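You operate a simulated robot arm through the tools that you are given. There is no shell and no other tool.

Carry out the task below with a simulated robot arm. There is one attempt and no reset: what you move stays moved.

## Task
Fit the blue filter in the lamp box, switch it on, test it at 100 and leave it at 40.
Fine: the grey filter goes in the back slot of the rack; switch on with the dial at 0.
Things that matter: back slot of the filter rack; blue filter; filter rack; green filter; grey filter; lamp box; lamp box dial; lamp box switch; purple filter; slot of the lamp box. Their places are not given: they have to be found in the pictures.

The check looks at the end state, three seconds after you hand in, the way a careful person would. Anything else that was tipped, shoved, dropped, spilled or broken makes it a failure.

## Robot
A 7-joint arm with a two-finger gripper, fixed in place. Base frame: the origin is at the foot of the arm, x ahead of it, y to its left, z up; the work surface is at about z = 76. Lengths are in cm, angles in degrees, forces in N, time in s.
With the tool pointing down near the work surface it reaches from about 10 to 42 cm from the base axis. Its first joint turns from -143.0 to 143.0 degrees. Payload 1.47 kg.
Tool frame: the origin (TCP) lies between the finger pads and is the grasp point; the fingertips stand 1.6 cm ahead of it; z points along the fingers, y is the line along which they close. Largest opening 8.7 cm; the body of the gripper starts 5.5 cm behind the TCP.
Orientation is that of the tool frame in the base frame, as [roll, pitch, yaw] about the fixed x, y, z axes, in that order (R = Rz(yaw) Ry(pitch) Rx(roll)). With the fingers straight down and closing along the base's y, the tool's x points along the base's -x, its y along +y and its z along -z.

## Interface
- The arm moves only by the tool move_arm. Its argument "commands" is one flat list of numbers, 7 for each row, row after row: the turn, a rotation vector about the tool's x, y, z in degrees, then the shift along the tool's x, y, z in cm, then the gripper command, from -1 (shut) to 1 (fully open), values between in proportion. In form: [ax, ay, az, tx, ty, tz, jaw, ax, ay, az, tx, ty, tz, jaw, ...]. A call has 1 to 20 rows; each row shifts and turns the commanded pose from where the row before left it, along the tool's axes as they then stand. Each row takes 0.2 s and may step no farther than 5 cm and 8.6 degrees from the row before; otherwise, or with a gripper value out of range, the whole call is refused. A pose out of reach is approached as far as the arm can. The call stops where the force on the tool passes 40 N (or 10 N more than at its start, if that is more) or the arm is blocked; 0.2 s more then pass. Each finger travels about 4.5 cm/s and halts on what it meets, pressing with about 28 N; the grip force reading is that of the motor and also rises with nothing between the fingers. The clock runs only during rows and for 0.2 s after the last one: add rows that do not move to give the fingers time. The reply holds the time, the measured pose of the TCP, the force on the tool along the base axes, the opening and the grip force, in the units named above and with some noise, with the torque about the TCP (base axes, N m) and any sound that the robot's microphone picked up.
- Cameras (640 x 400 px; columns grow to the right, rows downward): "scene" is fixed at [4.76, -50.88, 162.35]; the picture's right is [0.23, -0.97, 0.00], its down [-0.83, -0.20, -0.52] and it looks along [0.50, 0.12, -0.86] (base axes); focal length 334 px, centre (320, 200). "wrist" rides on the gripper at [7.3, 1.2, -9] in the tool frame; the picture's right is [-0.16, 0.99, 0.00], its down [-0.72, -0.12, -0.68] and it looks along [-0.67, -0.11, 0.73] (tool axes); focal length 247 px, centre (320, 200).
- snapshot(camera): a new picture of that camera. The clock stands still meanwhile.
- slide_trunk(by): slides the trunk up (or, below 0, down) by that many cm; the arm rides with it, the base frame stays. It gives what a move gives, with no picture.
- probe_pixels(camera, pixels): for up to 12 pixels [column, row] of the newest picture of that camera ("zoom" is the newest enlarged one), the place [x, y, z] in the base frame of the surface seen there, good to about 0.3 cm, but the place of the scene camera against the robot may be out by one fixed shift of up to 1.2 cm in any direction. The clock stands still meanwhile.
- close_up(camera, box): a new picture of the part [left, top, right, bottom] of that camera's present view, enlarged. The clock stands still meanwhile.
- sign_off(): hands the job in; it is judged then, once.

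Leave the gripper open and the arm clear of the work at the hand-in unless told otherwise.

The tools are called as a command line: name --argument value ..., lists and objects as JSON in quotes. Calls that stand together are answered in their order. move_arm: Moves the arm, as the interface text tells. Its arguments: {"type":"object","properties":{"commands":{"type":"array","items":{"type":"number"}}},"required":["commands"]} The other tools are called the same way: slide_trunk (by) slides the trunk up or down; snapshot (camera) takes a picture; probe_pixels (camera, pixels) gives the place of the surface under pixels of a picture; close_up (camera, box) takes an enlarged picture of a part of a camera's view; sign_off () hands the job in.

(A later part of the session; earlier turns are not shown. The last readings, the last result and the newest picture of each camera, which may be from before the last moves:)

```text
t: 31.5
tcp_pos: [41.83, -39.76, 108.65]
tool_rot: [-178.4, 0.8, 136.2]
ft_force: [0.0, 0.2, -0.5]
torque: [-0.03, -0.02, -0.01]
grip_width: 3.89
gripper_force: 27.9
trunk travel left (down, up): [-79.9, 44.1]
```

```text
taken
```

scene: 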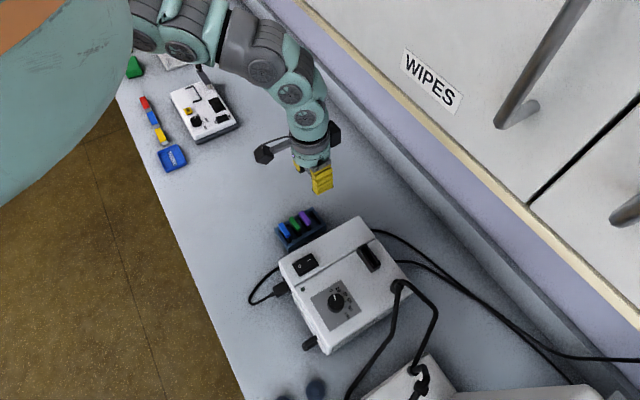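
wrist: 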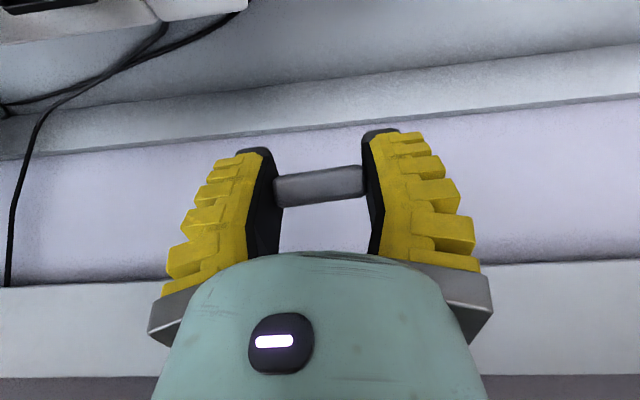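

The arm is free again. Plan for the grey filter: turn the tool back to the camera-outward heading while vertical, lower the trunk so the wrist stays well bent, then tilt out 33° so the frame hangs upright over the back slot. First comes the turn, about 179° in two calls.

move_arm --commands '[0, 0, 8.15, 0, 0, 0, -1, 0, 0, 8.15, 0, 0, 0, -1, 0, 0, 8.15, 0, 0, 0, -1, 0, 0, 8.15, 0, 0, 0, -1, 0, 0, 8.15, 0, 0, 0, -1, 0, 0, 8.15, 0, 0, 0, -1, 0, 0, 8.15, 0, 0, 0, -1, 0, 0, 8.15, 0, 0, 0, -1, 0, 0, 8.15, 0, 0, 0, -1, 0, 0, 8.15, 0, 0, 0, -1, 0, 0, 8.15, 0, 0, 0, -1, 0, 0, 8.15, 0, 0, 0, -1, 0, 0, 8.15, 0, 0, 0, -1, 0, 0, 8.15, 0, 0, 0, -1, 0, 0, 8.15, 0, 0, 0, -1, 0, 0, 8.15, 0, 0, 0, -1, 0, 0, 8.15, 0, 0, 0, -1, 0, 0, 8.15, 0, 0, 0, -1]'

move_arm --commands '[0, 0, 8.15, 0, 0, 0, -1, 0, 0, 8.15, 0, 0, 0, -1, 0, 0, 8.15, 0, 0, 0, -1, 0, 0, 8.0, 0, 0, 0, -1]'

snapshot --camera "wrist"

```text
t: 35.3
tcp_pos: [42.0, -39.76, 108.63]
tool_rot: [178.2, 0.3, -10.8]
ft_force: [0.8, 0.5, -0.1]
torque: [0.01, 0.02, -0.03]
grip_width: 3.89
gripper_force: 28.5
trunk travel left (down, up): [-79.9, 44.1]
```

```text
t: 36.3
tcp_pos: [42.04, -39.66, 108.62]
tool_rot: [178.4, -0.7, -43.3]
ft_force: [0.2, -0.5, -0.1]
torque: [0.03, 0.0, 0.0]
grip_width: 3.92
gripper_force: 28.3
trunk travel left (down, up): [-79.9, 44.1]
```

```text
taken
```

wrist: 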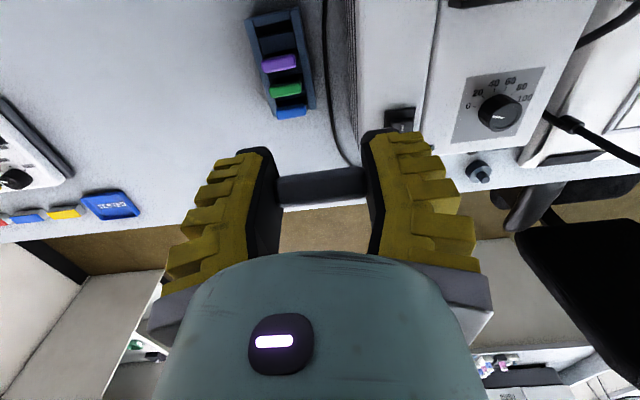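

Yaw is -43.3 and the wrist camera has a good view of the rack at (280,60). I'll enlarge and probe it.

close_up --camera "wrist" --box '[220, 0, 350, 125]'

```text
3.20 times, centred on (285, 62) of wrist
```

zoom: 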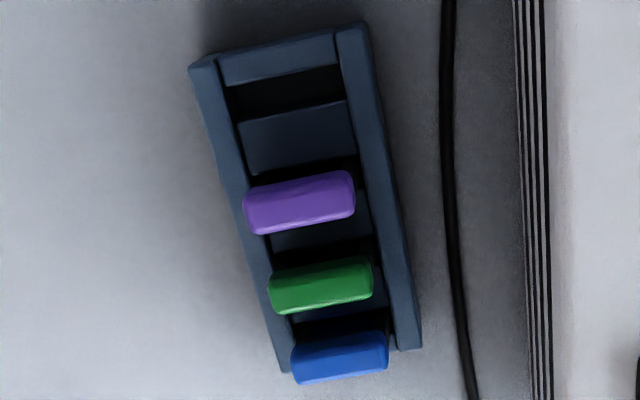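

The back slot is the dark gap around (285,95). I'll probe its edges, the rack corners and the cap tops.

probe_pixels --camera "zoom" --pixels '[[228, 84], [336, 64], [242, 124], [344, 104], [245, 165], [352, 160], [203, 68], [355, 32], [405, 340], [285, 365], [290, 115], [280, 70]]'

probe_pixels --camera "zoom" --pixels '[[250, 200], [345, 182], [275, 285], [368, 268], [300, 357], [382, 343], [298, 195], [320, 280], [340, 348], [285, 95], [300, 240], [320, 310]]'

```text
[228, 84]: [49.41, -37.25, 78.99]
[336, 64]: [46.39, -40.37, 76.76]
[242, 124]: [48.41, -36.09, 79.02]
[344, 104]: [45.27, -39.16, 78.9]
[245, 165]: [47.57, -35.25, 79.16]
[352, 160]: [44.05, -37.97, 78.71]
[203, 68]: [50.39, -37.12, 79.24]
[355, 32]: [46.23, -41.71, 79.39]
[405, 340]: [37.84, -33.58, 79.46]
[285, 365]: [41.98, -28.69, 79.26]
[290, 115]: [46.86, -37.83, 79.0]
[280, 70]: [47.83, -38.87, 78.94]
```

```text
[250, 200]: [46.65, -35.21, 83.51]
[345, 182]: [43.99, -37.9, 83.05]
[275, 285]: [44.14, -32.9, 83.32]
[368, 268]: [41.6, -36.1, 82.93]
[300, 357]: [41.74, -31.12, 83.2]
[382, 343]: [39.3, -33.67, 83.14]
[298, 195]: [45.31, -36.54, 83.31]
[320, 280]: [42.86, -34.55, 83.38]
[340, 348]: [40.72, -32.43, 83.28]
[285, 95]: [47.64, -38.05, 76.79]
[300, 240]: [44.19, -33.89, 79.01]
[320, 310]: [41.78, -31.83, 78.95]
```

The rack is now well measured. Each coordinate below is a centre:
- **Blue cap:** about (40.5,-32.4)
- **Purple cap:** about (45.3,-36.55)
- **Back slot:** about (47.4,-38.4), rack top z 79

Next I'll square up the small roll error and move inward 8 cm, then lower the trunk 12 cm.

move_arm --commands '[1.6, 0, 0, 0, 0, 0, -1, 0, 0, 0, -4, 0, 0, -1, 0, 0, 0, -4, 0, 0, -1, 0, 0, 0, 0, 0, 0, -1]'

slide_trunk --by -12

move_arm --commands '[0, 0, 0, 0, 0, -4, -1, 0, 0, 0, 0, 0, -4, -1, 0, 0, 0, 0, 0, -4, -1, 0, 0, 0, 0, 0, 0, -1]'

snapshot --camera "scene"

```text
t: 37.3
tcp_pos: [37.79, -39.32, 105.76]
tool_rot: [179.9, -0.7, -42.9]
ft_force: [-0.4, -0.4, 0.7]
torque: [0.02, 0.0, -0.01]
grip_width: 3.9
gripper_force: 28.4
out of reach, approached as far as the arm can: row 2, 3
trunk travel left (down, up): [-79.9, 44.1]
```

```text
t: 38.8
tcp_pos: [38.1, -39.45, 93.95]
tool_rot: [180.0, -0.9, -43.0]
ft_force: [5.2, -0.2, 8.4]
torque: [0.03, 0.11, -0.06]
grip_width: 4.06
gripper_force: 28.2
trunk travel left (down, up): [-67.9, 56.1]
```

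```text
t: 39.8
tcp_pos: [38.74, -41.97, 105.04]
tool_rot: [-179.9, -0.5, -42.9]
ft_force: [0.8, 0.2, 0.6]
torque: [-0.02, -0.02, 0.03]
grip_width: 3.97
gripper_force: 28.5
out of reach, approached as far as the arm can: row 1, 2, 3
trunk travel left (down, up): [-67.9, 56.1]
```

```text
taken
```

scene: 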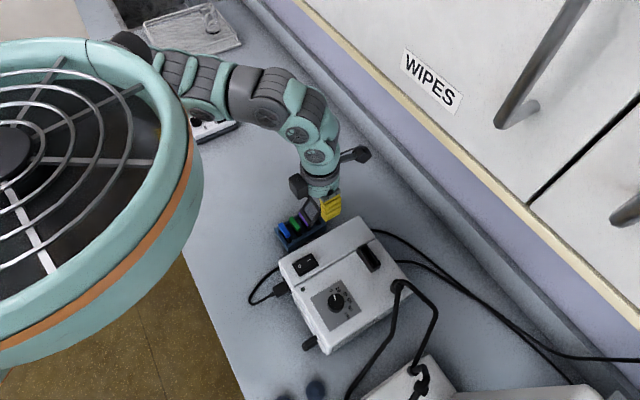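

The trunk slide showed a small force on the tool (8 N), so something touched, and the inward move was refused again. I'll look closely at the rack, lamp and held filter before anything else.

close_up --camera "scene" --box '[260, 150, 400, 260]'

snapshot --camera "wrist"

close_up --camera "wrist" --box '[220, 0, 420, 220]'

```text
3.64 times, centred on (330, 205) of scene
```

zoom: 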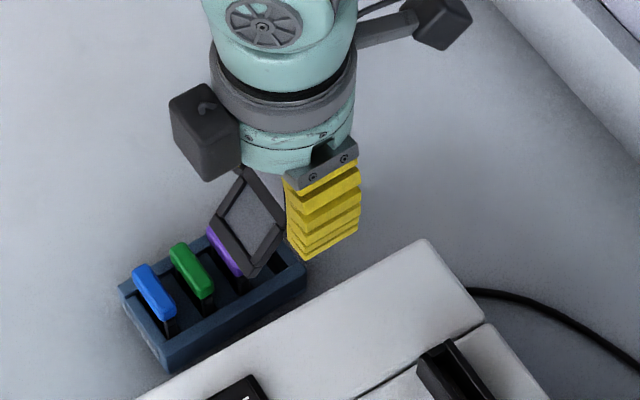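

```text
taken
```

wrist: 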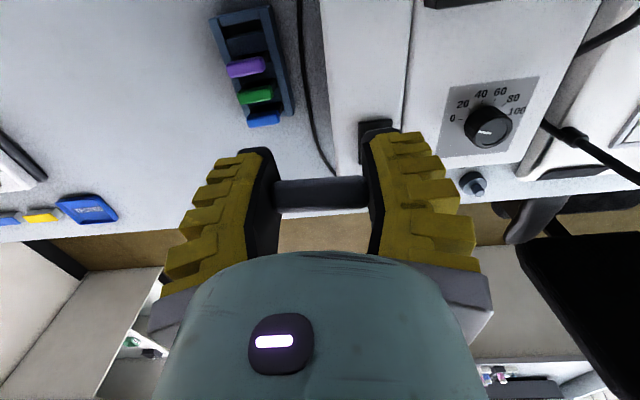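

```text
1.82 times, centred on (320, 110) of wrist
```

zoom: 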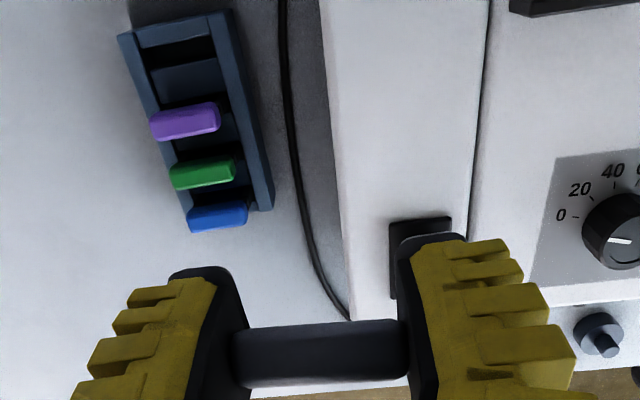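

The filter frame pointed inward and probably brushed the lamp box's top edge. I'll re-zoom on the scene to measure the frame's attitude and check that the lamp box and rack have not moved.

close_up --camera "scene" --box '[295, 180, 355, 230]'

```text
8.00 times, centred on (325, 205) of scene
```

zoom: 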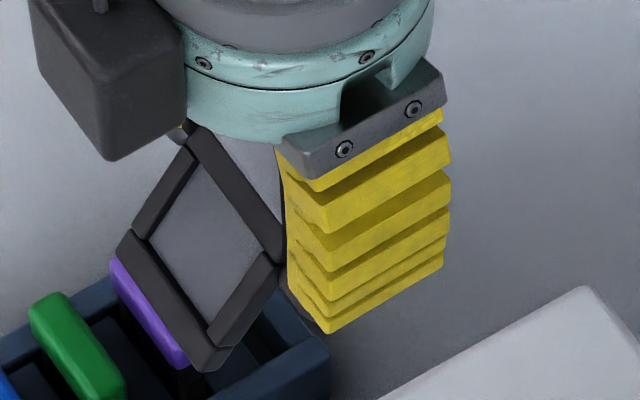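

I'll probe the frame's corners and inner points.

probe_pixels --camera "zoom" --pixels '[[126, 245], [206, 360], [190, 150], [272, 262], [150, 200], [240, 305], [195, 250], [200, 140], [278, 245], [250, 165], [160, 300], [215, 340]]'

```text
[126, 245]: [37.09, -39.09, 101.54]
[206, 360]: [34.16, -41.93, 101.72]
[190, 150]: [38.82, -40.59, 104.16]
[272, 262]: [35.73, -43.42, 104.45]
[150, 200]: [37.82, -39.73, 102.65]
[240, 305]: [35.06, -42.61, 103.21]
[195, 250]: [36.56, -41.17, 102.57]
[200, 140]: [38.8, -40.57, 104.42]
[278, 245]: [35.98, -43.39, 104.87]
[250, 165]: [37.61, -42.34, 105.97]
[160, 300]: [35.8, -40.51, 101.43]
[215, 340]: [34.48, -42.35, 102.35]
```

The frame hangs about 37° from the tool axis now and is level. The last joint is at its limit for this heading at the rack. The clean fix is to set the grey filter back in the lamp slot, where this heading works, and re-grip it with the tool nearly vertical and the camera inward. So I'll move sideways over the lamp first, staying at z≈105.

move_arm --commands '[0, 0, 0, -0.28, 3.47, 0, -1, 0, 0, 0, -0.28, 3.47, 0, -1, 0, 0, 0, -0.28, 3.47, 0, -1, 0, 0, 0, 0, 0, 0, -1]'

```text
t: 40.8
tcp_pos: [30.97, -49.08, 104.95]
tool_rot: [-179.9, -0.7, -43.0]
ft_force: [-0.3, -0.7, -0.6]
torque: [0.02, -0.01, -0.01]
grip_width: 3.95
gripper_force: 27.9
trunk travel left (down, up): [-67.9, 56.1]
```

That moved cleanly to (30.97,-49.08). Next I'll tilt outward 33.6° and check.

move_arm --commands '[0, 8.4, 0, 0, 0, 0, -1, 0, 8.4, 0, 0, 0, 0, -1, 0, 8.4, 0, 0, 0, 0, -1, 0, 8.4, 0, 0, 0, 0, -1, 0, 0, 0, 0, 0, 0, -1]'

snapshot --camera "scene"

snapshot --camera "wrist"

```text
t: 42.0
tcp_pos: [30.77, -52.39, 104.59]
tool_rot: [180.0, -34.3, -43.0]
ft_force: [0.1, 0.2, 0.0]
torque: [0.02, -0.01, -0.01]
grip_width: 3.98
gripper_force: 28.1
out of reach, approached as far as the arm can: row 3, 4
trunk travel left (down, up): [-67.9, 56.1]
```

```text
taken
```

scene: 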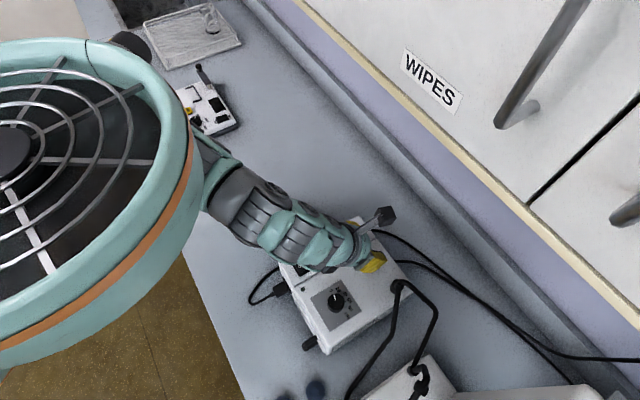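

```text
taken
```

wrist: 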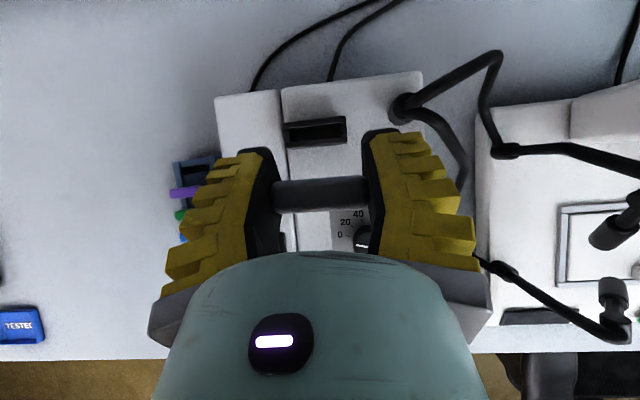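

Good, I'm tilted 34° just inboard of the lamp slot, which shows at (315,132). I'll enlarge and probe the slot opening.

close_up --camera "wrist" --box '[265, 95, 365, 160]'

```text
6.15 times, centred on (315, 128) of wrist
```

zoom: 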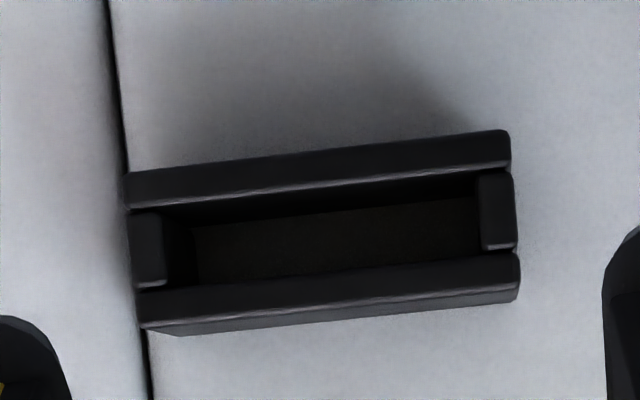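

I'll probe the tops of the slot's walls and end pieces.

probe_pixels --camera "zoom" --pixels '[[320, 172], [320, 187], [330, 282], [330, 300], [160, 248], [483, 212], [135, 185], [505, 140], [140, 310], [515, 270], [160, 190], [500, 285]]'

```text
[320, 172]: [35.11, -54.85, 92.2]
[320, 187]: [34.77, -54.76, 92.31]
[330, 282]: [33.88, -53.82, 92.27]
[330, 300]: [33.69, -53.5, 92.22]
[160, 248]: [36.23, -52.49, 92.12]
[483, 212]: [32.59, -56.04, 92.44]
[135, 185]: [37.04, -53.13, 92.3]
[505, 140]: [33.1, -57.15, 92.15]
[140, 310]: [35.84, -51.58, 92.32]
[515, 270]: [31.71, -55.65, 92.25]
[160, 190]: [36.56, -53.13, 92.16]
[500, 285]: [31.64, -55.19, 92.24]
```

The slot centre is about (34.37,-54.29), opening about 1.1 × 4.9 cm, at 44.7°. Next I'll check how the held frame hangs, in the scene view around (365,262).

close_up --camera "scene" --box '[330, 225, 410, 295]'

```text
5.71 times, centred on (370, 260) of scene
```

zoom: 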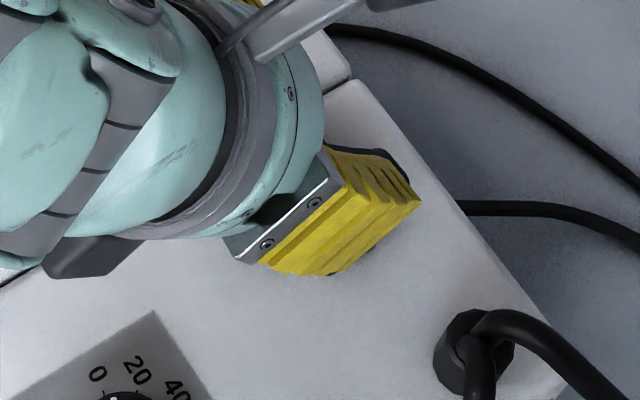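

The frame sits about 38° from the tool axis with its bottom edge about 5.1 cm below the TCP. I'll set tilt 37.5° and yaw -45.3, then shift to TCP (34.58,-54.5) so the frame is over the slot.

move_arm --commands '[-1.35, 3.2, 1.87, 0, 0, 0, -1, 0, 0, 0, 1.65, -0.61, 1.27, -1, 0, 0, 0, 1.65, -0.61, 1.27, -1, 0, 0, 0, 0, 0, 0, -1]'

snapshot --camera "wrist"

close_up --camera "wrist" --box '[240, 90, 400, 230]'

```text
t: 43.0
tcp_pos: [34.59, -55.33, 104.23]
tool_rot: [-179.9, -37.5, -45.5]
ft_force: [-0.3, -1.0, -0.7]
torque: [-0.02, 0.0, 0.0]
grip_width: 3.98
gripper_force: 27.7
out of reach, approached as far as the arm can: row 1
trunk travel left (down, up): [-67.9, 56.1]
```

```text
taken
```

wrist: 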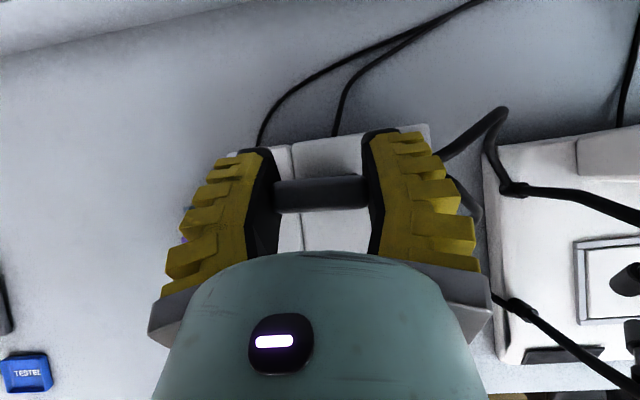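

```text
2.86 times, centred on (320, 160) of wrist
```

zoom: 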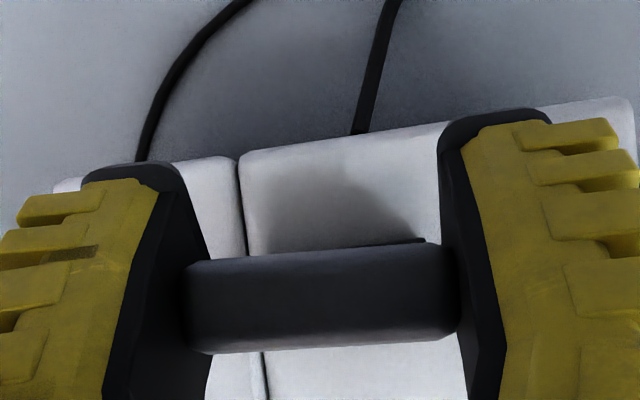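

I'm 0.8 cm too far in -y. I'll come down 4 cm (frame bottom at about z=95, above the holder at 92.3) while correcting the position.

move_arm --commands '[0, 0, 0, -1.45, -0.29, 1.4, -1, 0, 0, 0, -1.46, -0.29, 1.41, -1, 0, 0, 0, 0, 0, 0, -1]'

close_up --camera "scene" --box '[330, 225, 410, 295]'

```text
t: 43.8
tcp_pos: [34.57, -54.38, 100.27]
tool_rot: [-179.9, -37.5, -45.3]
ft_force: [0.4, -0.4, 0.3]
torque: [-0.03, 0.0, 0.03]
grip_width: 3.98
gripper_force: 28.1
trunk travel left (down, up): [-67.9, 56.1]
```

```text
5.71 times, centred on (370, 260) of scene
```

zoom: 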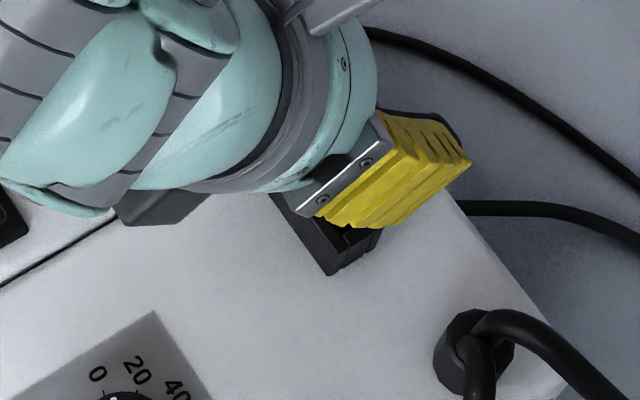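

TCP is (34.57,-54.38,100.27). I'll zoom on the holder's visible end at about (372,265) to see the frame over the slot.

close_up --camera "scene" --box '[360, 250, 384, 275]'

```text
16.00 times, centred on (372, 262) of scene
```

zoom: 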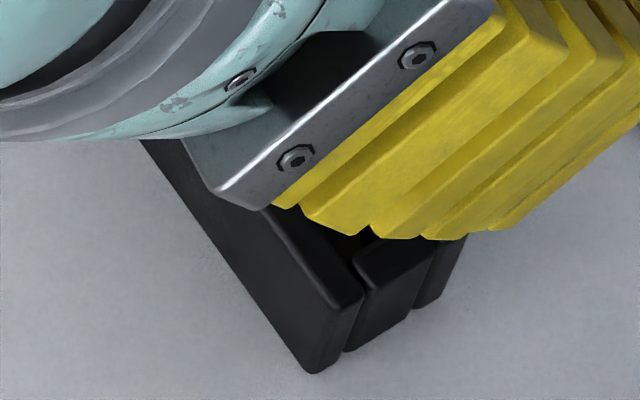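

The frame is hidden behind the finger. I'll descend carefully and watch the force: 2.5 cm first, then about 0.8 cm more to just enter the slot.

move_arm --commands '[0, 0, 0, -0.76, 0, 0.99, -1, 0, 0, 0, -0.76, 0, 0.99, -1, 0, 0, 0, 0, 0, 0, -1]'

move_arm --commands '[0, 0, 0, -0.25, 0, 0.32, -1, 0, 0, 0, -0.25, 0, 0.32, -1, 0, 0, 0, 0, 0, 0, -1]'

```text
t: 44.6
tcp_pos: [34.57, -54.51, 97.93]
tool_rot: [179.9, -37.6, -45.3]
ft_force: [0.0, 2.8, 5.8]
torque: [0.04, 0.13, -0.08]
grip_width: 4.04
gripper_force: 28.0
trunk travel left (down, up): [-67.9, 56.1]
```

```text
t: 45.4
tcp_pos: [34.85, -54.65, 97.25]
tool_rot: [-179.9, -37.7, -45.4]
ft_force: [4.7, 3.1, 16.0]
torque: [-0.08, 0.13, 0.03]
grip_width: 4.09
gripper_force: 27.7
trunk travel left (down, up): [-67.9, 56.1]
```

There's contact at z≈97.9. The torque puts the contact near the frame's end on the tool's +y side, pushing it back towards -y. I'll back up 1.3 cm, shift 0.3 cm along -y, and look again.

move_arm --commands '[0, 0, 0, 0.79, 0, -1.03, -1, 0, 0, 0, 0, 0, 0, -1]'

close_up --camera "wrist" --box '[240, 90, 400, 230]'

close_up --camera "scene" --box '[350, 240, 390, 280]'

```text
t: 46.0
tcp_pos: [34.49, -54.36, 98.22]
tool_rot: [-180.0, -37.3, -45.4]
ft_force: [-0.2, 0.1, -0.2]
torque: [0.01, 0.0, 0.02]
grip_width: 3.99
gripper_force: 28.2
trunk travel left (down, up): [-67.9, 56.1]
```

```text
2.86 times, centred on (320, 160) of wrist
```

zoom: 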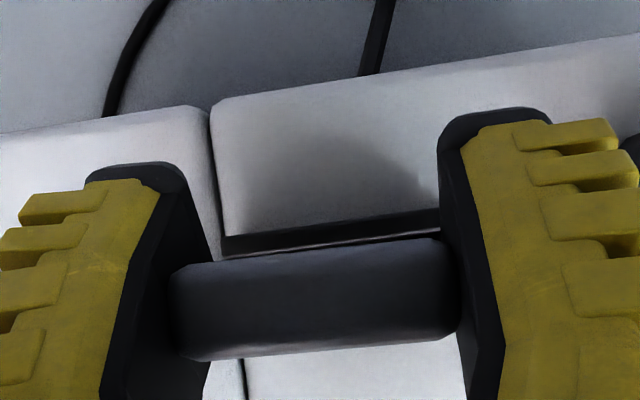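

```text
10.00 times, centred on (370, 260) of scene
```

zoom: 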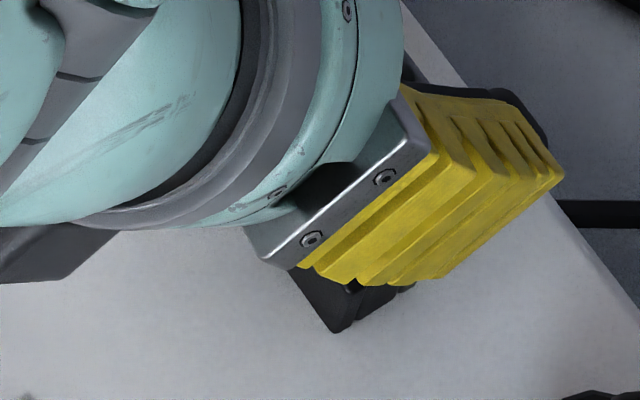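

The cap looks larger than before in the wrist view, so it may have slipped up a little in the grip. I'll re-zoom and probe the cap relative to the TCP.

close_up --camera "wrist" --box '[265, 130, 375, 230]'

probe_pixels --camera "zoom" --pixels '[[320, 190], [320, 240], [320, 280], [200, 210], [440, 180], [200, 270], [440, 250], [320, 300], [140, 250], [505, 200], [320, 150], [300, 125]]'

```text
4.00 times, centred on (320, 180) of wrist
```

zoom: 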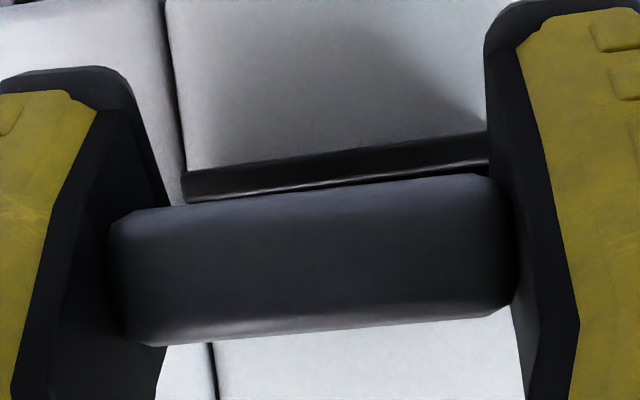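

```text
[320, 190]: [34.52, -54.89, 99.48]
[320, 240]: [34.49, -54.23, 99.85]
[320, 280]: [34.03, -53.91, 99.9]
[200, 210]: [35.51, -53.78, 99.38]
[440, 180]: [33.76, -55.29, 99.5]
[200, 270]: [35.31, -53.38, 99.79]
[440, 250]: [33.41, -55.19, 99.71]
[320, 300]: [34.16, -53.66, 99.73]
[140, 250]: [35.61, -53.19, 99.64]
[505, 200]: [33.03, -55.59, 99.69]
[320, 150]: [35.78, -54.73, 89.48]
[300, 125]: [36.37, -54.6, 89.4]
```

The cap top is now 1.5 cm above the TCP (it was 0.8), so it slid up about 0.7 cm. I need the frame's true angle. I'll raise the tool 4 cm and untilt, so the scene camera can see the frame.

move_arm --commands '[0, 0, 0, 1.22, 0, -1.58, -1, 0, 0, 0, 1.22, 0, -1.58, -1, 0, -8.4, 0, 0, 0, 0, -1, 0, -8.4, 0, 0, 0, 0, -1, 0, -8.4, 0, 0, 0, 0, -1, 0, -8.4, 0, 0, 0, 0, -1, 0, 0, 0, 0, 0, 0, -1]'

close_up --camera "scene" --box '[330, 215, 410, 285]'

```text
t: 47.6
tcp_pos: [33.51, -49.14, 103.06]
tool_rot: [-180.0, -3.7, -45.3]
ft_force: [0.5, 0.3, -0.7]
torque: [-0.03, -0.01, 0.02]
grip_width: 4.03
gripper_force: 27.9
out of reach, approached as far as the arm can: row 6
trunk travel left (down, up): [-67.9, 56.1]
```

```text
5.71 times, centred on (370, 250) of scene
```

zoom: 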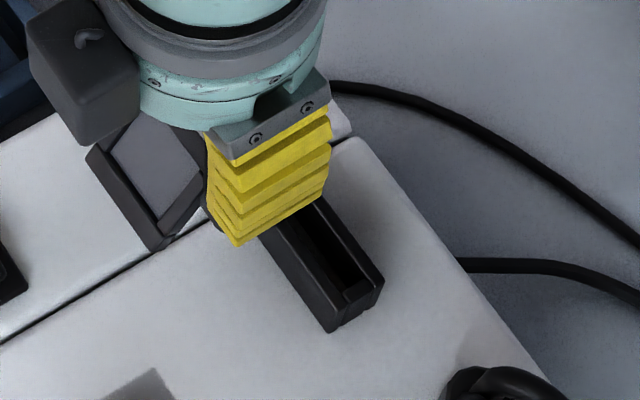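

Now the frame is visible. I'll zoom in on it and probe its corners.

close_up --camera "scene" --box '[335, 225, 375, 262]'

```text
10.81 times, centred on (355, 244) of scene
```

zoom: 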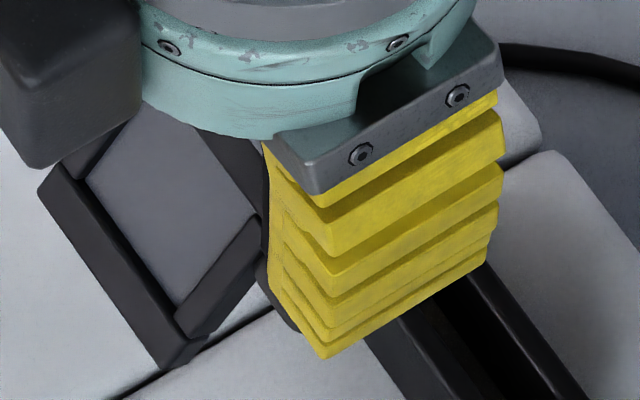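

probe_pixels --camera "zoom" --pixels '[[60, 180], [170, 340], [75, 175], [190, 325], [120, 140], [240, 240], [130, 170], [200, 270], [160, 120], [240, 190], [255, 230], [95, 150]]'

```text
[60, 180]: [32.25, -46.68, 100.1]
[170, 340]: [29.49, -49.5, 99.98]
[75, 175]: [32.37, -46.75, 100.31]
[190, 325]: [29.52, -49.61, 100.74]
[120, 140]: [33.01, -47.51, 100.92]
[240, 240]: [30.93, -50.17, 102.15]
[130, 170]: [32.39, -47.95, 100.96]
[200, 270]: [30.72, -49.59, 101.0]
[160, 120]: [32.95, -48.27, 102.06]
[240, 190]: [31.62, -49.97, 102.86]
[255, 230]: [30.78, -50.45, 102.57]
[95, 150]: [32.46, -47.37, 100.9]
```

Combining the image angles and torque, the frame is really about 33.5° from the tool axis. My 37.5° tilt threw its bottom outward, and it is also about 0.2 cm off along +y. I'll go back to 33.5° tilt and aim for TCP (34.6,-54.25).

move_arm --commands '[0, 7.45, 0, 0, 0, 0, -1, 0, 7.45, 0, 0, 0, 0, -1, 0, 7.45, 0, 0, 0, 0, -1, 0, 7.45, 0, 0, 0, 0, -1, 0, 0, 0, 0, 0, 0, -1]'

```text
t: 48.8
tcp_pos: [33.54, -49.27, 103.15]
tool_rot: [180.0, -33.8, -45.3]
ft_force: [-0.6, 0.1, 0.5]
torque: [0.0, 0.0, 0.06]
grip_width: 4.0
gripper_force: 28.2
trunk travel left (down, up): [-67.9, 56.1]
```

Now I'll move to above the slot at z≈101.

move_arm --commands '[0, 0, 0, 1.185, 1.37, 2.085, -1, 0, 0, 0, 1.185, 1.37, 2.085, -1, 0, 0, 0, 0, 0, 0, -1]'

```text
t: 49.6
tcp_pos: [34.51, -54.42, 101.11]
tool_rot: [-179.9, -33.7, -45.2]
ft_force: [-0.5, 0.4, 0.3]
torque: [-0.01, -0.03, -0.01]
grip_width: 4.0
gripper_force: 28.2
trunk travel left (down, up): [-67.9, 56.1]
```

I'll make a small -y correction and then descend 3 cm gently.

move_arm --commands '[0, 0, 0, -0.445, -0.19, 0.665, -1, 0, 0, 0, -0.445, 0, 0.665, -1, 0, 0, 0, -0.445, 0, 0.665, -1, 0, 0, 0, -0.445, 0, 0.665, -1, 0, 0, 0, 0, 0, 0, -1]'

move_arm --commands '[0, 0, 0, -0.22, 0, 0.33, -1, 0, 0, 0, -0.22, 0, 0.33, -1, 0, 0, 0, 0, 0, 0, -1]'

```text
t: 50.8
tcp_pos: [34.7, -54.25, 97.73]
tool_rot: [-180.0, -33.7, -45.3]
ft_force: [-0.3, -0.4, -0.2]
torque: [-0.02, 0.0, 0.02]
grip_width: 4.04
gripper_force: 28.2
trunk travel left (down, up): [-67.9, 56.1]
```

```text
t: 51.6
tcp_pos: [34.74, -54.38, 97.25]
tool_rot: [179.8, -33.9, -45.2]
ft_force: [-2.3, -0.9, 16.0]
torque: [0.17, 0.19, -0.01]
grip_width: 4.07
gripper_force: 27.9
trunk travel left (down, up): [-67.9, 56.1]
```

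This time the contact is inward (inner wall), so the frame angle is nearer 41°. That agrees with the line from the cap centre to the bottom edge in the probes. I'll back up 1.6 cm, tilt 7° more, and re-measure the cap.

move_arm --commands '[0, 0, 0, 0.45, 0, -0.665, -1, 0, 0, 0, 0.45, 0, -0.665, -1, 0, 7.0, 0, 0, 0, 0, -1, 0, 0, 0, 0, 0, 0, -1]'

close_up --camera "wrist" --box '[265, 130, 375, 230]'

probe_pixels --camera "zoom" --pixels '[[320, 200], [320, 230], [320, 260], [320, 290], [220, 230], [420, 220], [220, 270], [420, 260], [150, 250], [490, 210], [270, 250], [370, 240]]'

```text
t: 52.6
tcp_pos: [34.64, -54.14, 98.55]
tool_rot: [-179.9, -40.7, -45.3]
ft_force: [0.4, -0.1, -0.3]
torque: [-0.04, -0.04, 0.01]
grip_width: 4.01
gripper_force: 28.0
trunk travel left (down, up): [-67.9, 56.1]
```

```text
4.00 times, centred on (320, 180) of wrist
```

zoom: 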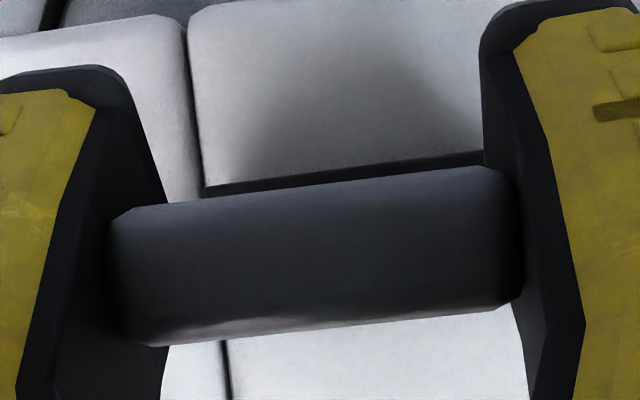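

```text
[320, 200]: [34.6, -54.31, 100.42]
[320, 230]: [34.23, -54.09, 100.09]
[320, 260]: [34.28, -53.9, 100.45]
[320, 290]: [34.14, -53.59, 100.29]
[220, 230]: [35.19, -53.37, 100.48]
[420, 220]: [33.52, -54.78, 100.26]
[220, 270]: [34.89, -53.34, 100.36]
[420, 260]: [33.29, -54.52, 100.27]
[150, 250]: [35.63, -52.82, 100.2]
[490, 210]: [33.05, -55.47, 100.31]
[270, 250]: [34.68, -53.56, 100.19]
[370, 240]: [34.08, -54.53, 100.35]
```

The cap top is now level (z≈100.3 all over), so the frame is upright at this 40.7° tilt. The cap centre needs about 0.26 cm outward. I'll correct that, then descend in small steps.

move_arm --commands '[0, 0, 0, 0.2, -0.05, 0.17, -1, 0, 0, 0, -0.456, 0, 0.53, -1, 0, 0, 0, -0.456, 0, 0.53, -1, 0, 0, 0, 0, 0, 0, -1]'

move_arm --commands '[0, 0, 0, -0.26, 0, 0.305, -1, 0, 0, 0, -0.26, 0, 0.305, -1, 0, 0, 0, 0, 0, 0, -1]'

```text
t: 53.6
tcp_pos: [34.89, -54.45, 97.29]
tool_rot: [179.9, -40.8, -45.4]
ft_force: [-2.6, 2.1, 7.3]
torque: [0.14, 0.11, 0.0]
grip_width: 4.02
gripper_force: 28.1
trunk travel left (down, up): [-67.9, 56.1]
```

```text
t: 54.4
tcp_pos: [35.07, -54.52, 96.72]
tool_rot: [179.7, -41.0, -45.2]
ft_force: [-0.5, -2.6, 17.7]
torque: [-0.05, -0.01, 0.03]
grip_width: 4.09
gripper_force: 27.8
trunk travel left (down, up): [-67.9, 56.1]
```

Now it touches the outer wall and the force pushes inward. I'll raise 0.9 cm and read the settled pose to correct by a few mm inward.

move_arm --commands '[0, 0, 0, 0.59, 0, -0.68, -1, 0, 0, 0, 0, 0, 0, -1, 0, 0, 0, 0, 0, 0, -1]'

close_up --camera "wrist" --box '[265, 130, 375, 230]'

probe_pixels --camera "zoom" --pixels '[[320, 190], [320, 210], [320, 230], [320, 260], [320, 290], [220, 230], [420, 220], [220, 270], [420, 260], [150, 250], [490, 210], [270, 250]]'

```text
t: 55.2
tcp_pos: [35.02, -54.25, 97.25]
tool_rot: [-179.9, -40.6, -45.4]
ft_force: [-1.1, -0.4, 1.4]
torque: [0.0, 0.0, 0.0]
grip_width: 3.99
gripper_force: 27.5
trunk travel left (down, up): [-67.9, 56.1]
```

```text
4.00 times, centred on (320, 180) of wrist
```

zoom: 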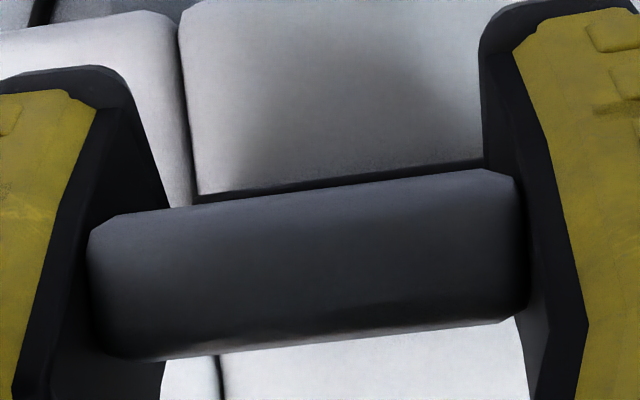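

```text
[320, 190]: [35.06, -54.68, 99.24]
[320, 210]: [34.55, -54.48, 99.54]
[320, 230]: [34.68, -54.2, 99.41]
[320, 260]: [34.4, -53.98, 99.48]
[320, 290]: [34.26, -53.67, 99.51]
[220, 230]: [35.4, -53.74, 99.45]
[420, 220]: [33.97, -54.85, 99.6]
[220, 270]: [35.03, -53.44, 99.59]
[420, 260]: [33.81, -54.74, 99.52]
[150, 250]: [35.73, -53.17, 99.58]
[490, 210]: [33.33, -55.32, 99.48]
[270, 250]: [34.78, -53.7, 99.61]
```

The cap is centred over the slot within 0.1 cm, but the frame's bottom leans slightly outward. I'll reduce the tilt by 2°, shift 0.1 cm inward and 0.2 cm along +y, and descend again gently.

move_arm --commands '[0, -2, 0, 0, 0, 0, -1, 0, 0, 0, -0.08, 0.2, -0.06, -1, 0, 0, 0, -0.31, 0, 0.39, -1, 0, 0, 0, 0, 0, 0, -1]'

move_arm --commands '[0, 0, 0, -0.31, 0, 0.39, -1, 0, 0, 0, 0, 0, 0, -1]'

```text
t: 56.2
tcp_pos: [34.77, -54.36, 96.55]
tool_rot: [-179.8, -38.5, -45.3]
ft_force: [0.0, 0.0, 0.1]
torque: [-0.01, 0.0, -0.04]
grip_width: 3.98
gripper_force: 27.3
trunk travel left (down, up): [-67.9, 56.1]
```

```text
t: 56.8
tcp_pos: [34.8, -54.3, 96.14]
tool_rot: [-180.0, -38.7, -45.4]
ft_force: [-0.6, 0.1, 0.0]
torque: [0.02, 0.01, 0.01]
grip_width: 3.99
gripper_force: 28.1
trunk travel left (down, up): [-67.9, 56.1]
```

There's no force now at z=96.1, so the frame seems to be entering. I'll continue down in small steps.

move_arm --commands '[0, 0, 0, -0.31, 0, 0.39, -1, 0, 0, 0, 0, 0, 0, -1]'

move_arm --commands '[0, 0, 0, -0.31, 0, 0.39, -1, 0, 0, 0, 0, 0, 0, -1]'

```text
t: 57.4
tcp_pos: [34.69, -54.33, 95.72]
tool_rot: [-180.0, -38.8, -45.3]
ft_force: [-0.5, -0.9, -0.4]
torque: [0.01, -0.05, -0.01]
grip_width: 3.99
gripper_force: 28.0
trunk travel left (down, up): [-67.9, 56.1]
```

```text
t: 58.0
tcp_pos: [34.8, -54.36, 95.22]
tool_rot: [-180.0, -38.7, -45.3]
ft_force: [-0.7, -0.2, -0.4]
torque: [0.0, 0.02, 0.0]
grip_width: 3.97
gripper_force: 27.9
trunk travel left (down, up): [-67.9, 56.1]
```

The frame is about 1.4 cm into the slot with no force. Another 0.4 cm brings my fingertips close to the holder top, and then I'll open gently so it settles the last bit.

move_arm --commands '[0, 0, 0, -0.26, 0, 0.33, -1, 0, 0, 0, 0, 0, 0, -1]'

move_arm --commands '[0, 0, 0, 0, 0, 0, 0.0, 0, 0, 0, 0, 0, 0, 0.2, 0, 0, 0, 0, 0, 0, 0.4, 0, 0, 0, 0, 0, 0, 0.4]'

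snapshot --camera "wrist"

close_up --camera "wrist" --box '[240, 110, 400, 230]'

```text
t: 58.6
tcp_pos: [34.78, -54.31, 94.82]
tool_rot: [-180.0, -38.7, -45.3]
ft_force: [0.0, 0.3, -0.7]
torque: [0.03, 0.0, 0.0]
grip_width: 3.97
gripper_force: 28.0
trunk travel left (down, up): [-67.9, 56.1]
```

```text
t: 59.6
tcp_pos: [34.85, -54.39, 94.82]
tool_rot: [-180.0, -38.6, -45.4]
ft_force: [-0.5, -0.1, -0.7]
torque: [-0.02, 0.01, -0.02]
grip_width: 6.54
gripper_force: 2.3
trunk travel left (down, up): [-67.9, 56.1]
```

```text
taken
```

wrist: 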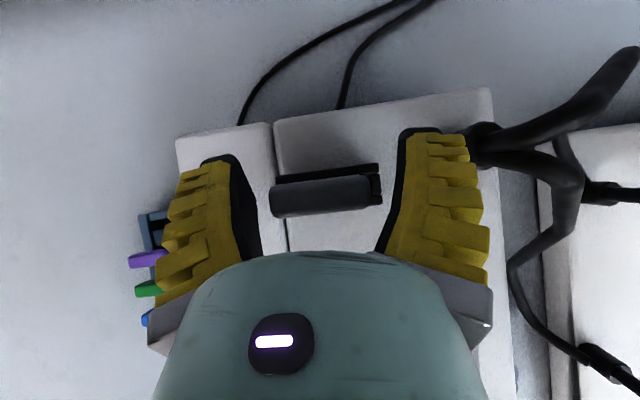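

```text
3.33 times, centred on (320, 170) of wrist
```

zoom: 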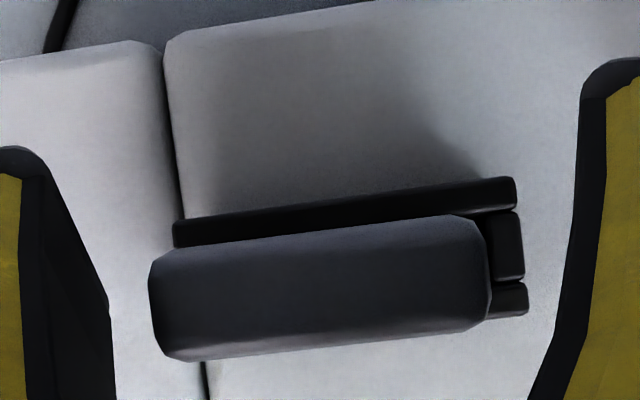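

The grey filter sits upright in the lamp slot again and the fingers are clear of it. I'll raise the trunk 8 cm straight up to get clear.

slide_trunk --by 8

close_up --camera "wrist" --box '[240, 70, 400, 190]'

```text
t: 60.8
tcp_pos: [34.85, -54.28, 102.72]
tool_rot: [180.0, -38.7, -45.5]
ft_force: [0.3, 0.2, -0.3]
torque: [-0.01, 0.01, 0.04]
grip_width: 6.54
gripper_force: 3.4
trunk travel left (down, up): [-75.9, 48.1]
```

```text
3.33 times, centred on (320, 130) of wrist
```

zoom: 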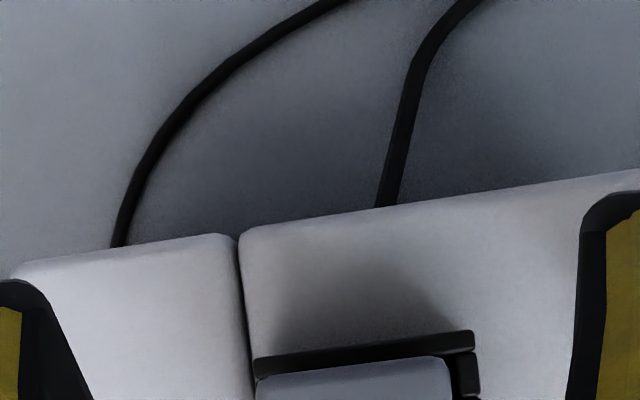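

First I'll untilt to about 10°, letting the arm settle where it can, well above everything.

move_arm --commands '[0, -7.2, 0, -1, 0, -1, 0.5, 0, -7.2, 0, -1, 0, -1, 0.5, 0, -7.2, 0, -1, 0, 0, 0.5, 0, -7.2, 0, -1, 0, 0, 0.5, 0, 0, 0, 0, 0, 0, 0.5]'

```text
t: 62.0
tcp_pos: [31.58, -51.18, 102.49]
tool_rot: [-180.0, -9.7, -45.3]
ft_force: [0.2, -0.2, 0.2]
torque: [-0.05, 0.03, -0.01]
grip_width: 6.94
gripper_force: 2.5
trunk travel left (down, up): [-75.9, 48.1]
```

Good. I'll turn 180° about the tool axis (negative direction) to bring the camera inward.

move_arm --commands '[0, 0, -8.2, 0, 0, 0, 0.5, 0, 0, -8.2, 0, 0, 0, 0.5, 0, 0, -8.2, 0, 0, 0, 0.5, 0, 0, -8.2, 0, 0, 0, 0.5, 0, 0, -8.2, 0, 0, 0, 0.5, 0, 0, -8.2, 0, 0, 0, 0.5, 0, 0, -8.2, 0, 0, 0, 0.5, 0, 0, -8.2, 0, 0, 0, 0.5, 0, 0, -8.2, 0, 0, 0, 0.5, 0, 0, -8.2, 0, 0, 0, 0.5, 0, 0, -8.2, 0, 0, 0, 0.5]'

move_arm --commands '[0, 0, -8.2, 0, 0, 0, 0.5, 0, 0, -8.2, 0, 0, 0, 0.5, 0, 0, -8.2, 0, 0, 0, 0.5, 0, 0, -8.2, 0, 0, 0, 0.5, 0, 0, -8.2, 0, 0, 0, 0.5, 0, 0, -8.2, 0, 0, 0, 0.5, 0, 0, -8.2, 0, 0, 0, 0.5, 0, 0, -8.2, 0, 0, 0, 0.5, 0, 0, -8.2, 0, 0, 0, 0.5, 0, 0, -8.2, 0, 0, 0, 0.5, 0, 0, -8.0, 0, 0, 0, 0.5]'

snapshot --camera "wrist"

snapshot --camera "scene"

```text
t: 64.4
tcp_pos: [31.53, -51.06, 102.63]
tool_rot: [170.1, 0.1, 45.1]
ft_force: [-1.1, -0.1, -0.2]
torque: [0.02, 0.0, 0.01]
grip_width: 6.96
gripper_force: 2.6
trunk travel left (down, up): [-75.9, 48.1]
```

```text
t: 66.8
tcp_pos: [31.45, -51.2, 102.6]
tool_rot: [-179.9, 9.9, 135.0]
ft_force: [0.2, -0.9, -0.3]
torque: [0.01, 0.03, 0.01]
grip_width: 6.91
gripper_force: 3.0
trunk travel left (down, up): [-75.9, 48.1]
```

```text
taken
```

wrist: 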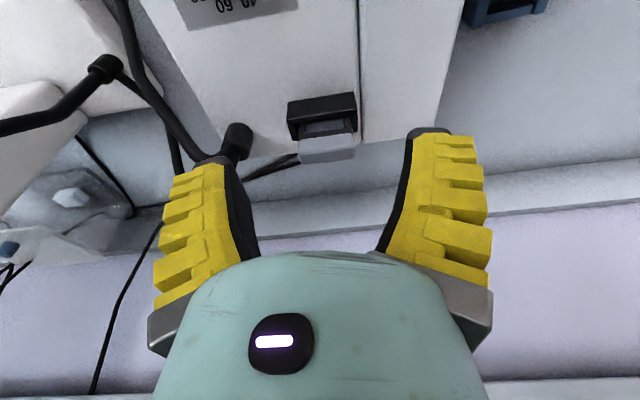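

```text
taken
```

scene: 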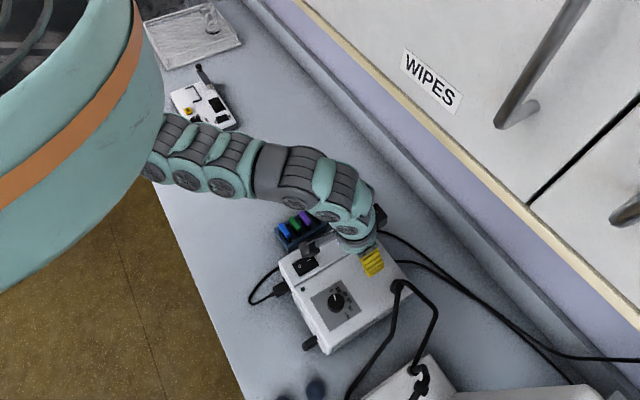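

Yaw is 135 with a 10° tilt and the camera inward. The grey cap shows at (325,148). I'll move outward 4.2 cm at constant height over the cap.

move_arm --commands '[0, 0, 0, -2.06, 0, 0.36, 0.5, 0, 0, 0, -2.06, 0, 0.36, 0.5, 0, 0, 0, 0, 0, 0, 0.5]'

snapshot --camera "wrist"

```text
t: 67.6
tcp_pos: [32.22, -51.87, 102.5]
tool_rot: [-180.0, 9.8, 134.9]
ft_force: [0.2, 0.4, -0.7]
torque: [-0.01, 0.03, -0.02]
grip_width: 6.93
gripper_force: 2.8
out of reach, approached as far as the arm can: row 1, 2
trunk travel left (down, up): [-75.9, 48.1]
```

```text
taken
```

wrist: 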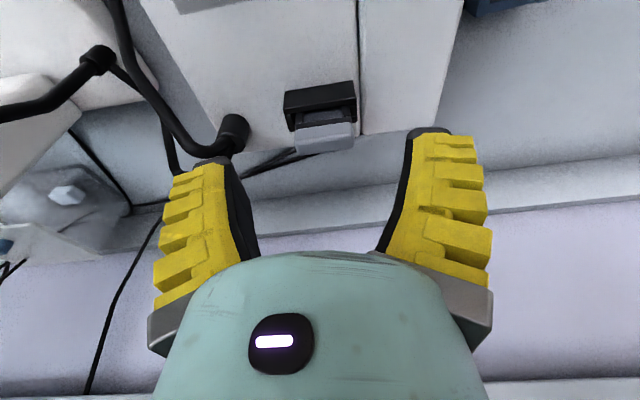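

The reach is limited to 61 at this tilt, so I'll tilt out another 12° and then continue to above the cap.

move_arm --commands '[0, -6, 0, 0, 0, 0, 0.5, 0, -6, 0, 0, 0, 0, 0.5, 0, 0, 0, -1.47, -0.06, 0.6, 0.5, 0, 0, 0, -1.47, -0.06, 0.6, 0.5, 0, 0, 0, 0, 0, 0, 0.5]'

snapshot --camera "wrist"

```text
t: 68.8
tcp_pos: [34.52, -54.21, 102.73]
tool_rot: [180.0, 22.0, 134.8]
ft_force: [0.3, 1.5, 0.0]
torque: [0.01, 0.01, -0.01]
grip_width: 6.96
gripper_force: 2.7
trunk travel left (down, up): [-75.9, 48.1]
```

```text
taken
```

wrist: 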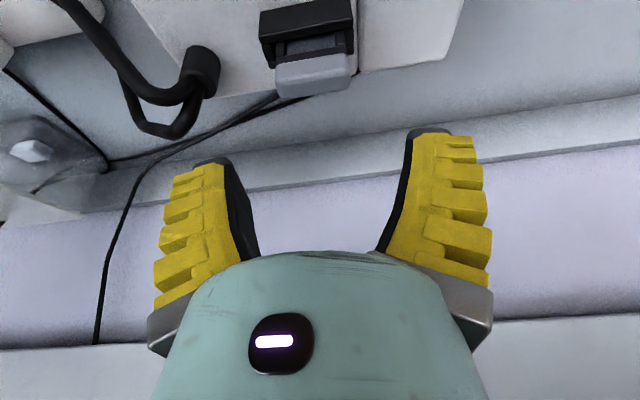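

I'm directly above the cap, which shows at (312,80). I'll probe it for the current cap position.

close_up --camera "wrist" --box '[240, 0, 380, 110]'

probe_pixels --camera "zoom" --pixels '[[320, 300], [170, 330], [480, 290], [320, 350], [320, 330], [200, 305], [450, 275], [320, 285], [160, 370], [480, 340], [100, 150], [500, 130]]'

```text
3.64 times, centred on (310, 55) of wrist
```

zoom: 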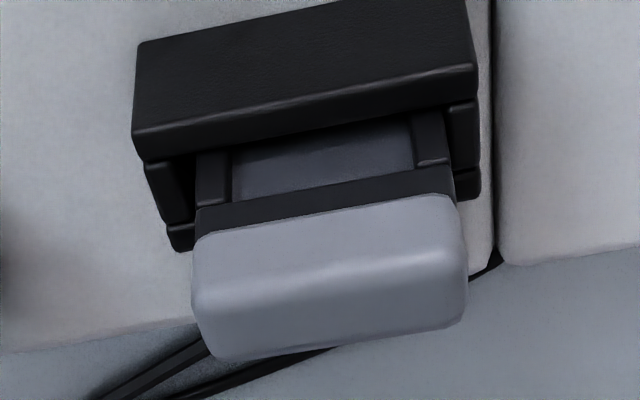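

```text
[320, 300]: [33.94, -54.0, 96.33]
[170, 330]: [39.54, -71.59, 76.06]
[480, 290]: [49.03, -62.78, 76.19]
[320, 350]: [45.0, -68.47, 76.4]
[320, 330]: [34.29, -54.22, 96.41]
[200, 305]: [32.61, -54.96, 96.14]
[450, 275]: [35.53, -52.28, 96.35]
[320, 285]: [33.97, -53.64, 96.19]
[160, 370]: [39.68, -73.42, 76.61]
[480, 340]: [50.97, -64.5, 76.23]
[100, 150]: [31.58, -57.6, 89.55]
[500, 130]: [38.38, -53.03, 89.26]
```

The filter is properly seated (cap top 96.35), centred at about (34.33,-54.1). I'll nudge 0.15 cm inward and lower with the trunk 6 cm, then check.

move_arm --commands '[0, 0, 0, 0.14, 0, -0.05, 0.5, 0, 0, 0, 0, 0, 0, 0.5]'

slide_trunk --by -6

close_up --camera "wrist" --box '[200, 60, 440, 240]'

```text
t: 69.4
tcp_pos: [34.39, -54.04, 102.59]
tool_rot: [-179.9, 21.9, 134.9]
ft_force: [-0.7, 0.1, 0.2]
torque: [-0.05, -0.01, 0.0]
grip_width: 6.94
gripper_force: 2.7
trunk travel left (down, up): [-75.9, 48.1]
```

```text
t: 70.4
tcp_pos: [34.59, -54.04, 96.72]
tool_rot: [-179.9, 21.8, 134.9]
ft_force: [-0.5, -0.6, 0.3]
torque: [-0.01, 0.02, -0.03]
grip_width: 6.96
gripper_force: 2.7
trunk travel left (down, up): [-69.9, 54.1]
```

```text
2.22 times, centred on (320, 150) of wrist
```

zoom: 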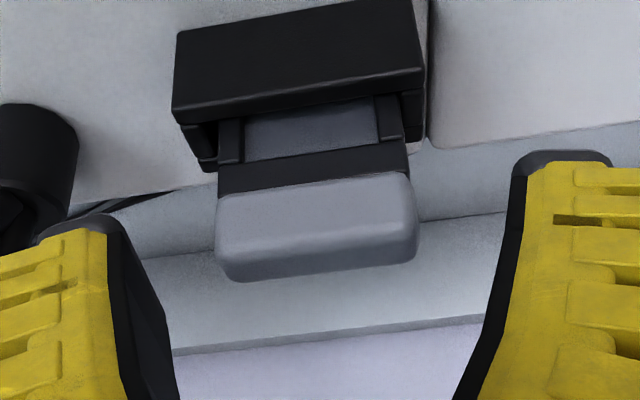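

The cap is centred between the fingers. I'll go down 1.4 cm and close on it.

move_arm --commands '[0, 0, 0, 0.26, 0, 0.65, 0.5, 0, 0, 0, 0.26, 0, 0.65, 0.5, 0, 0, 0, 0, 0, 0, 0.5]'

move_arm --commands '[0, 0, 0, 0, 0, 0, 0.1, 0, 0, 0, 0, 0, 0, -0.1, 0, 0, 0, 0, 0, 0, -0.4, 0, 0, 0, 0, 0, 0, -1, 0, 0, 0, 0, 0, 0, -1]'

close_up --camera "wrist" --box '[200, 60, 440, 240]'

```text
t: 71.2
tcp_pos: [34.45, -53.92, 95.26]
tool_rot: [180.0, 21.8, 134.9]
ft_force: [0.1, 0.1, 0.3]
torque: [0.01, 0.01, -0.03]
grip_width: 6.97
gripper_force: 3.3
trunk travel left (down, up): [-69.9, 54.1]
```

```text
t: 72.4
tcp_pos: [34.46, -54.09, 95.18]
tool_rot: [179.9, 22.0, 135.0]
ft_force: [-0.4, 1.6, 4.2]
torque: [0.1, 0.09, 0.03]
grip_width: 3.97
gripper_force: 27.4
trunk travel left (down, up): [-69.9, 54.1]
```

```text
2.22 times, centred on (320, 150) of wrist
```

zoom: 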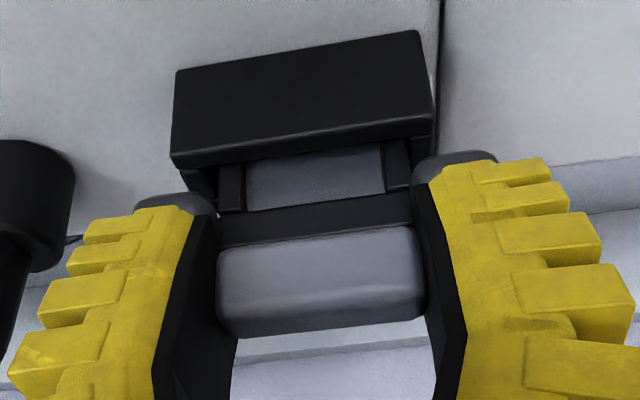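

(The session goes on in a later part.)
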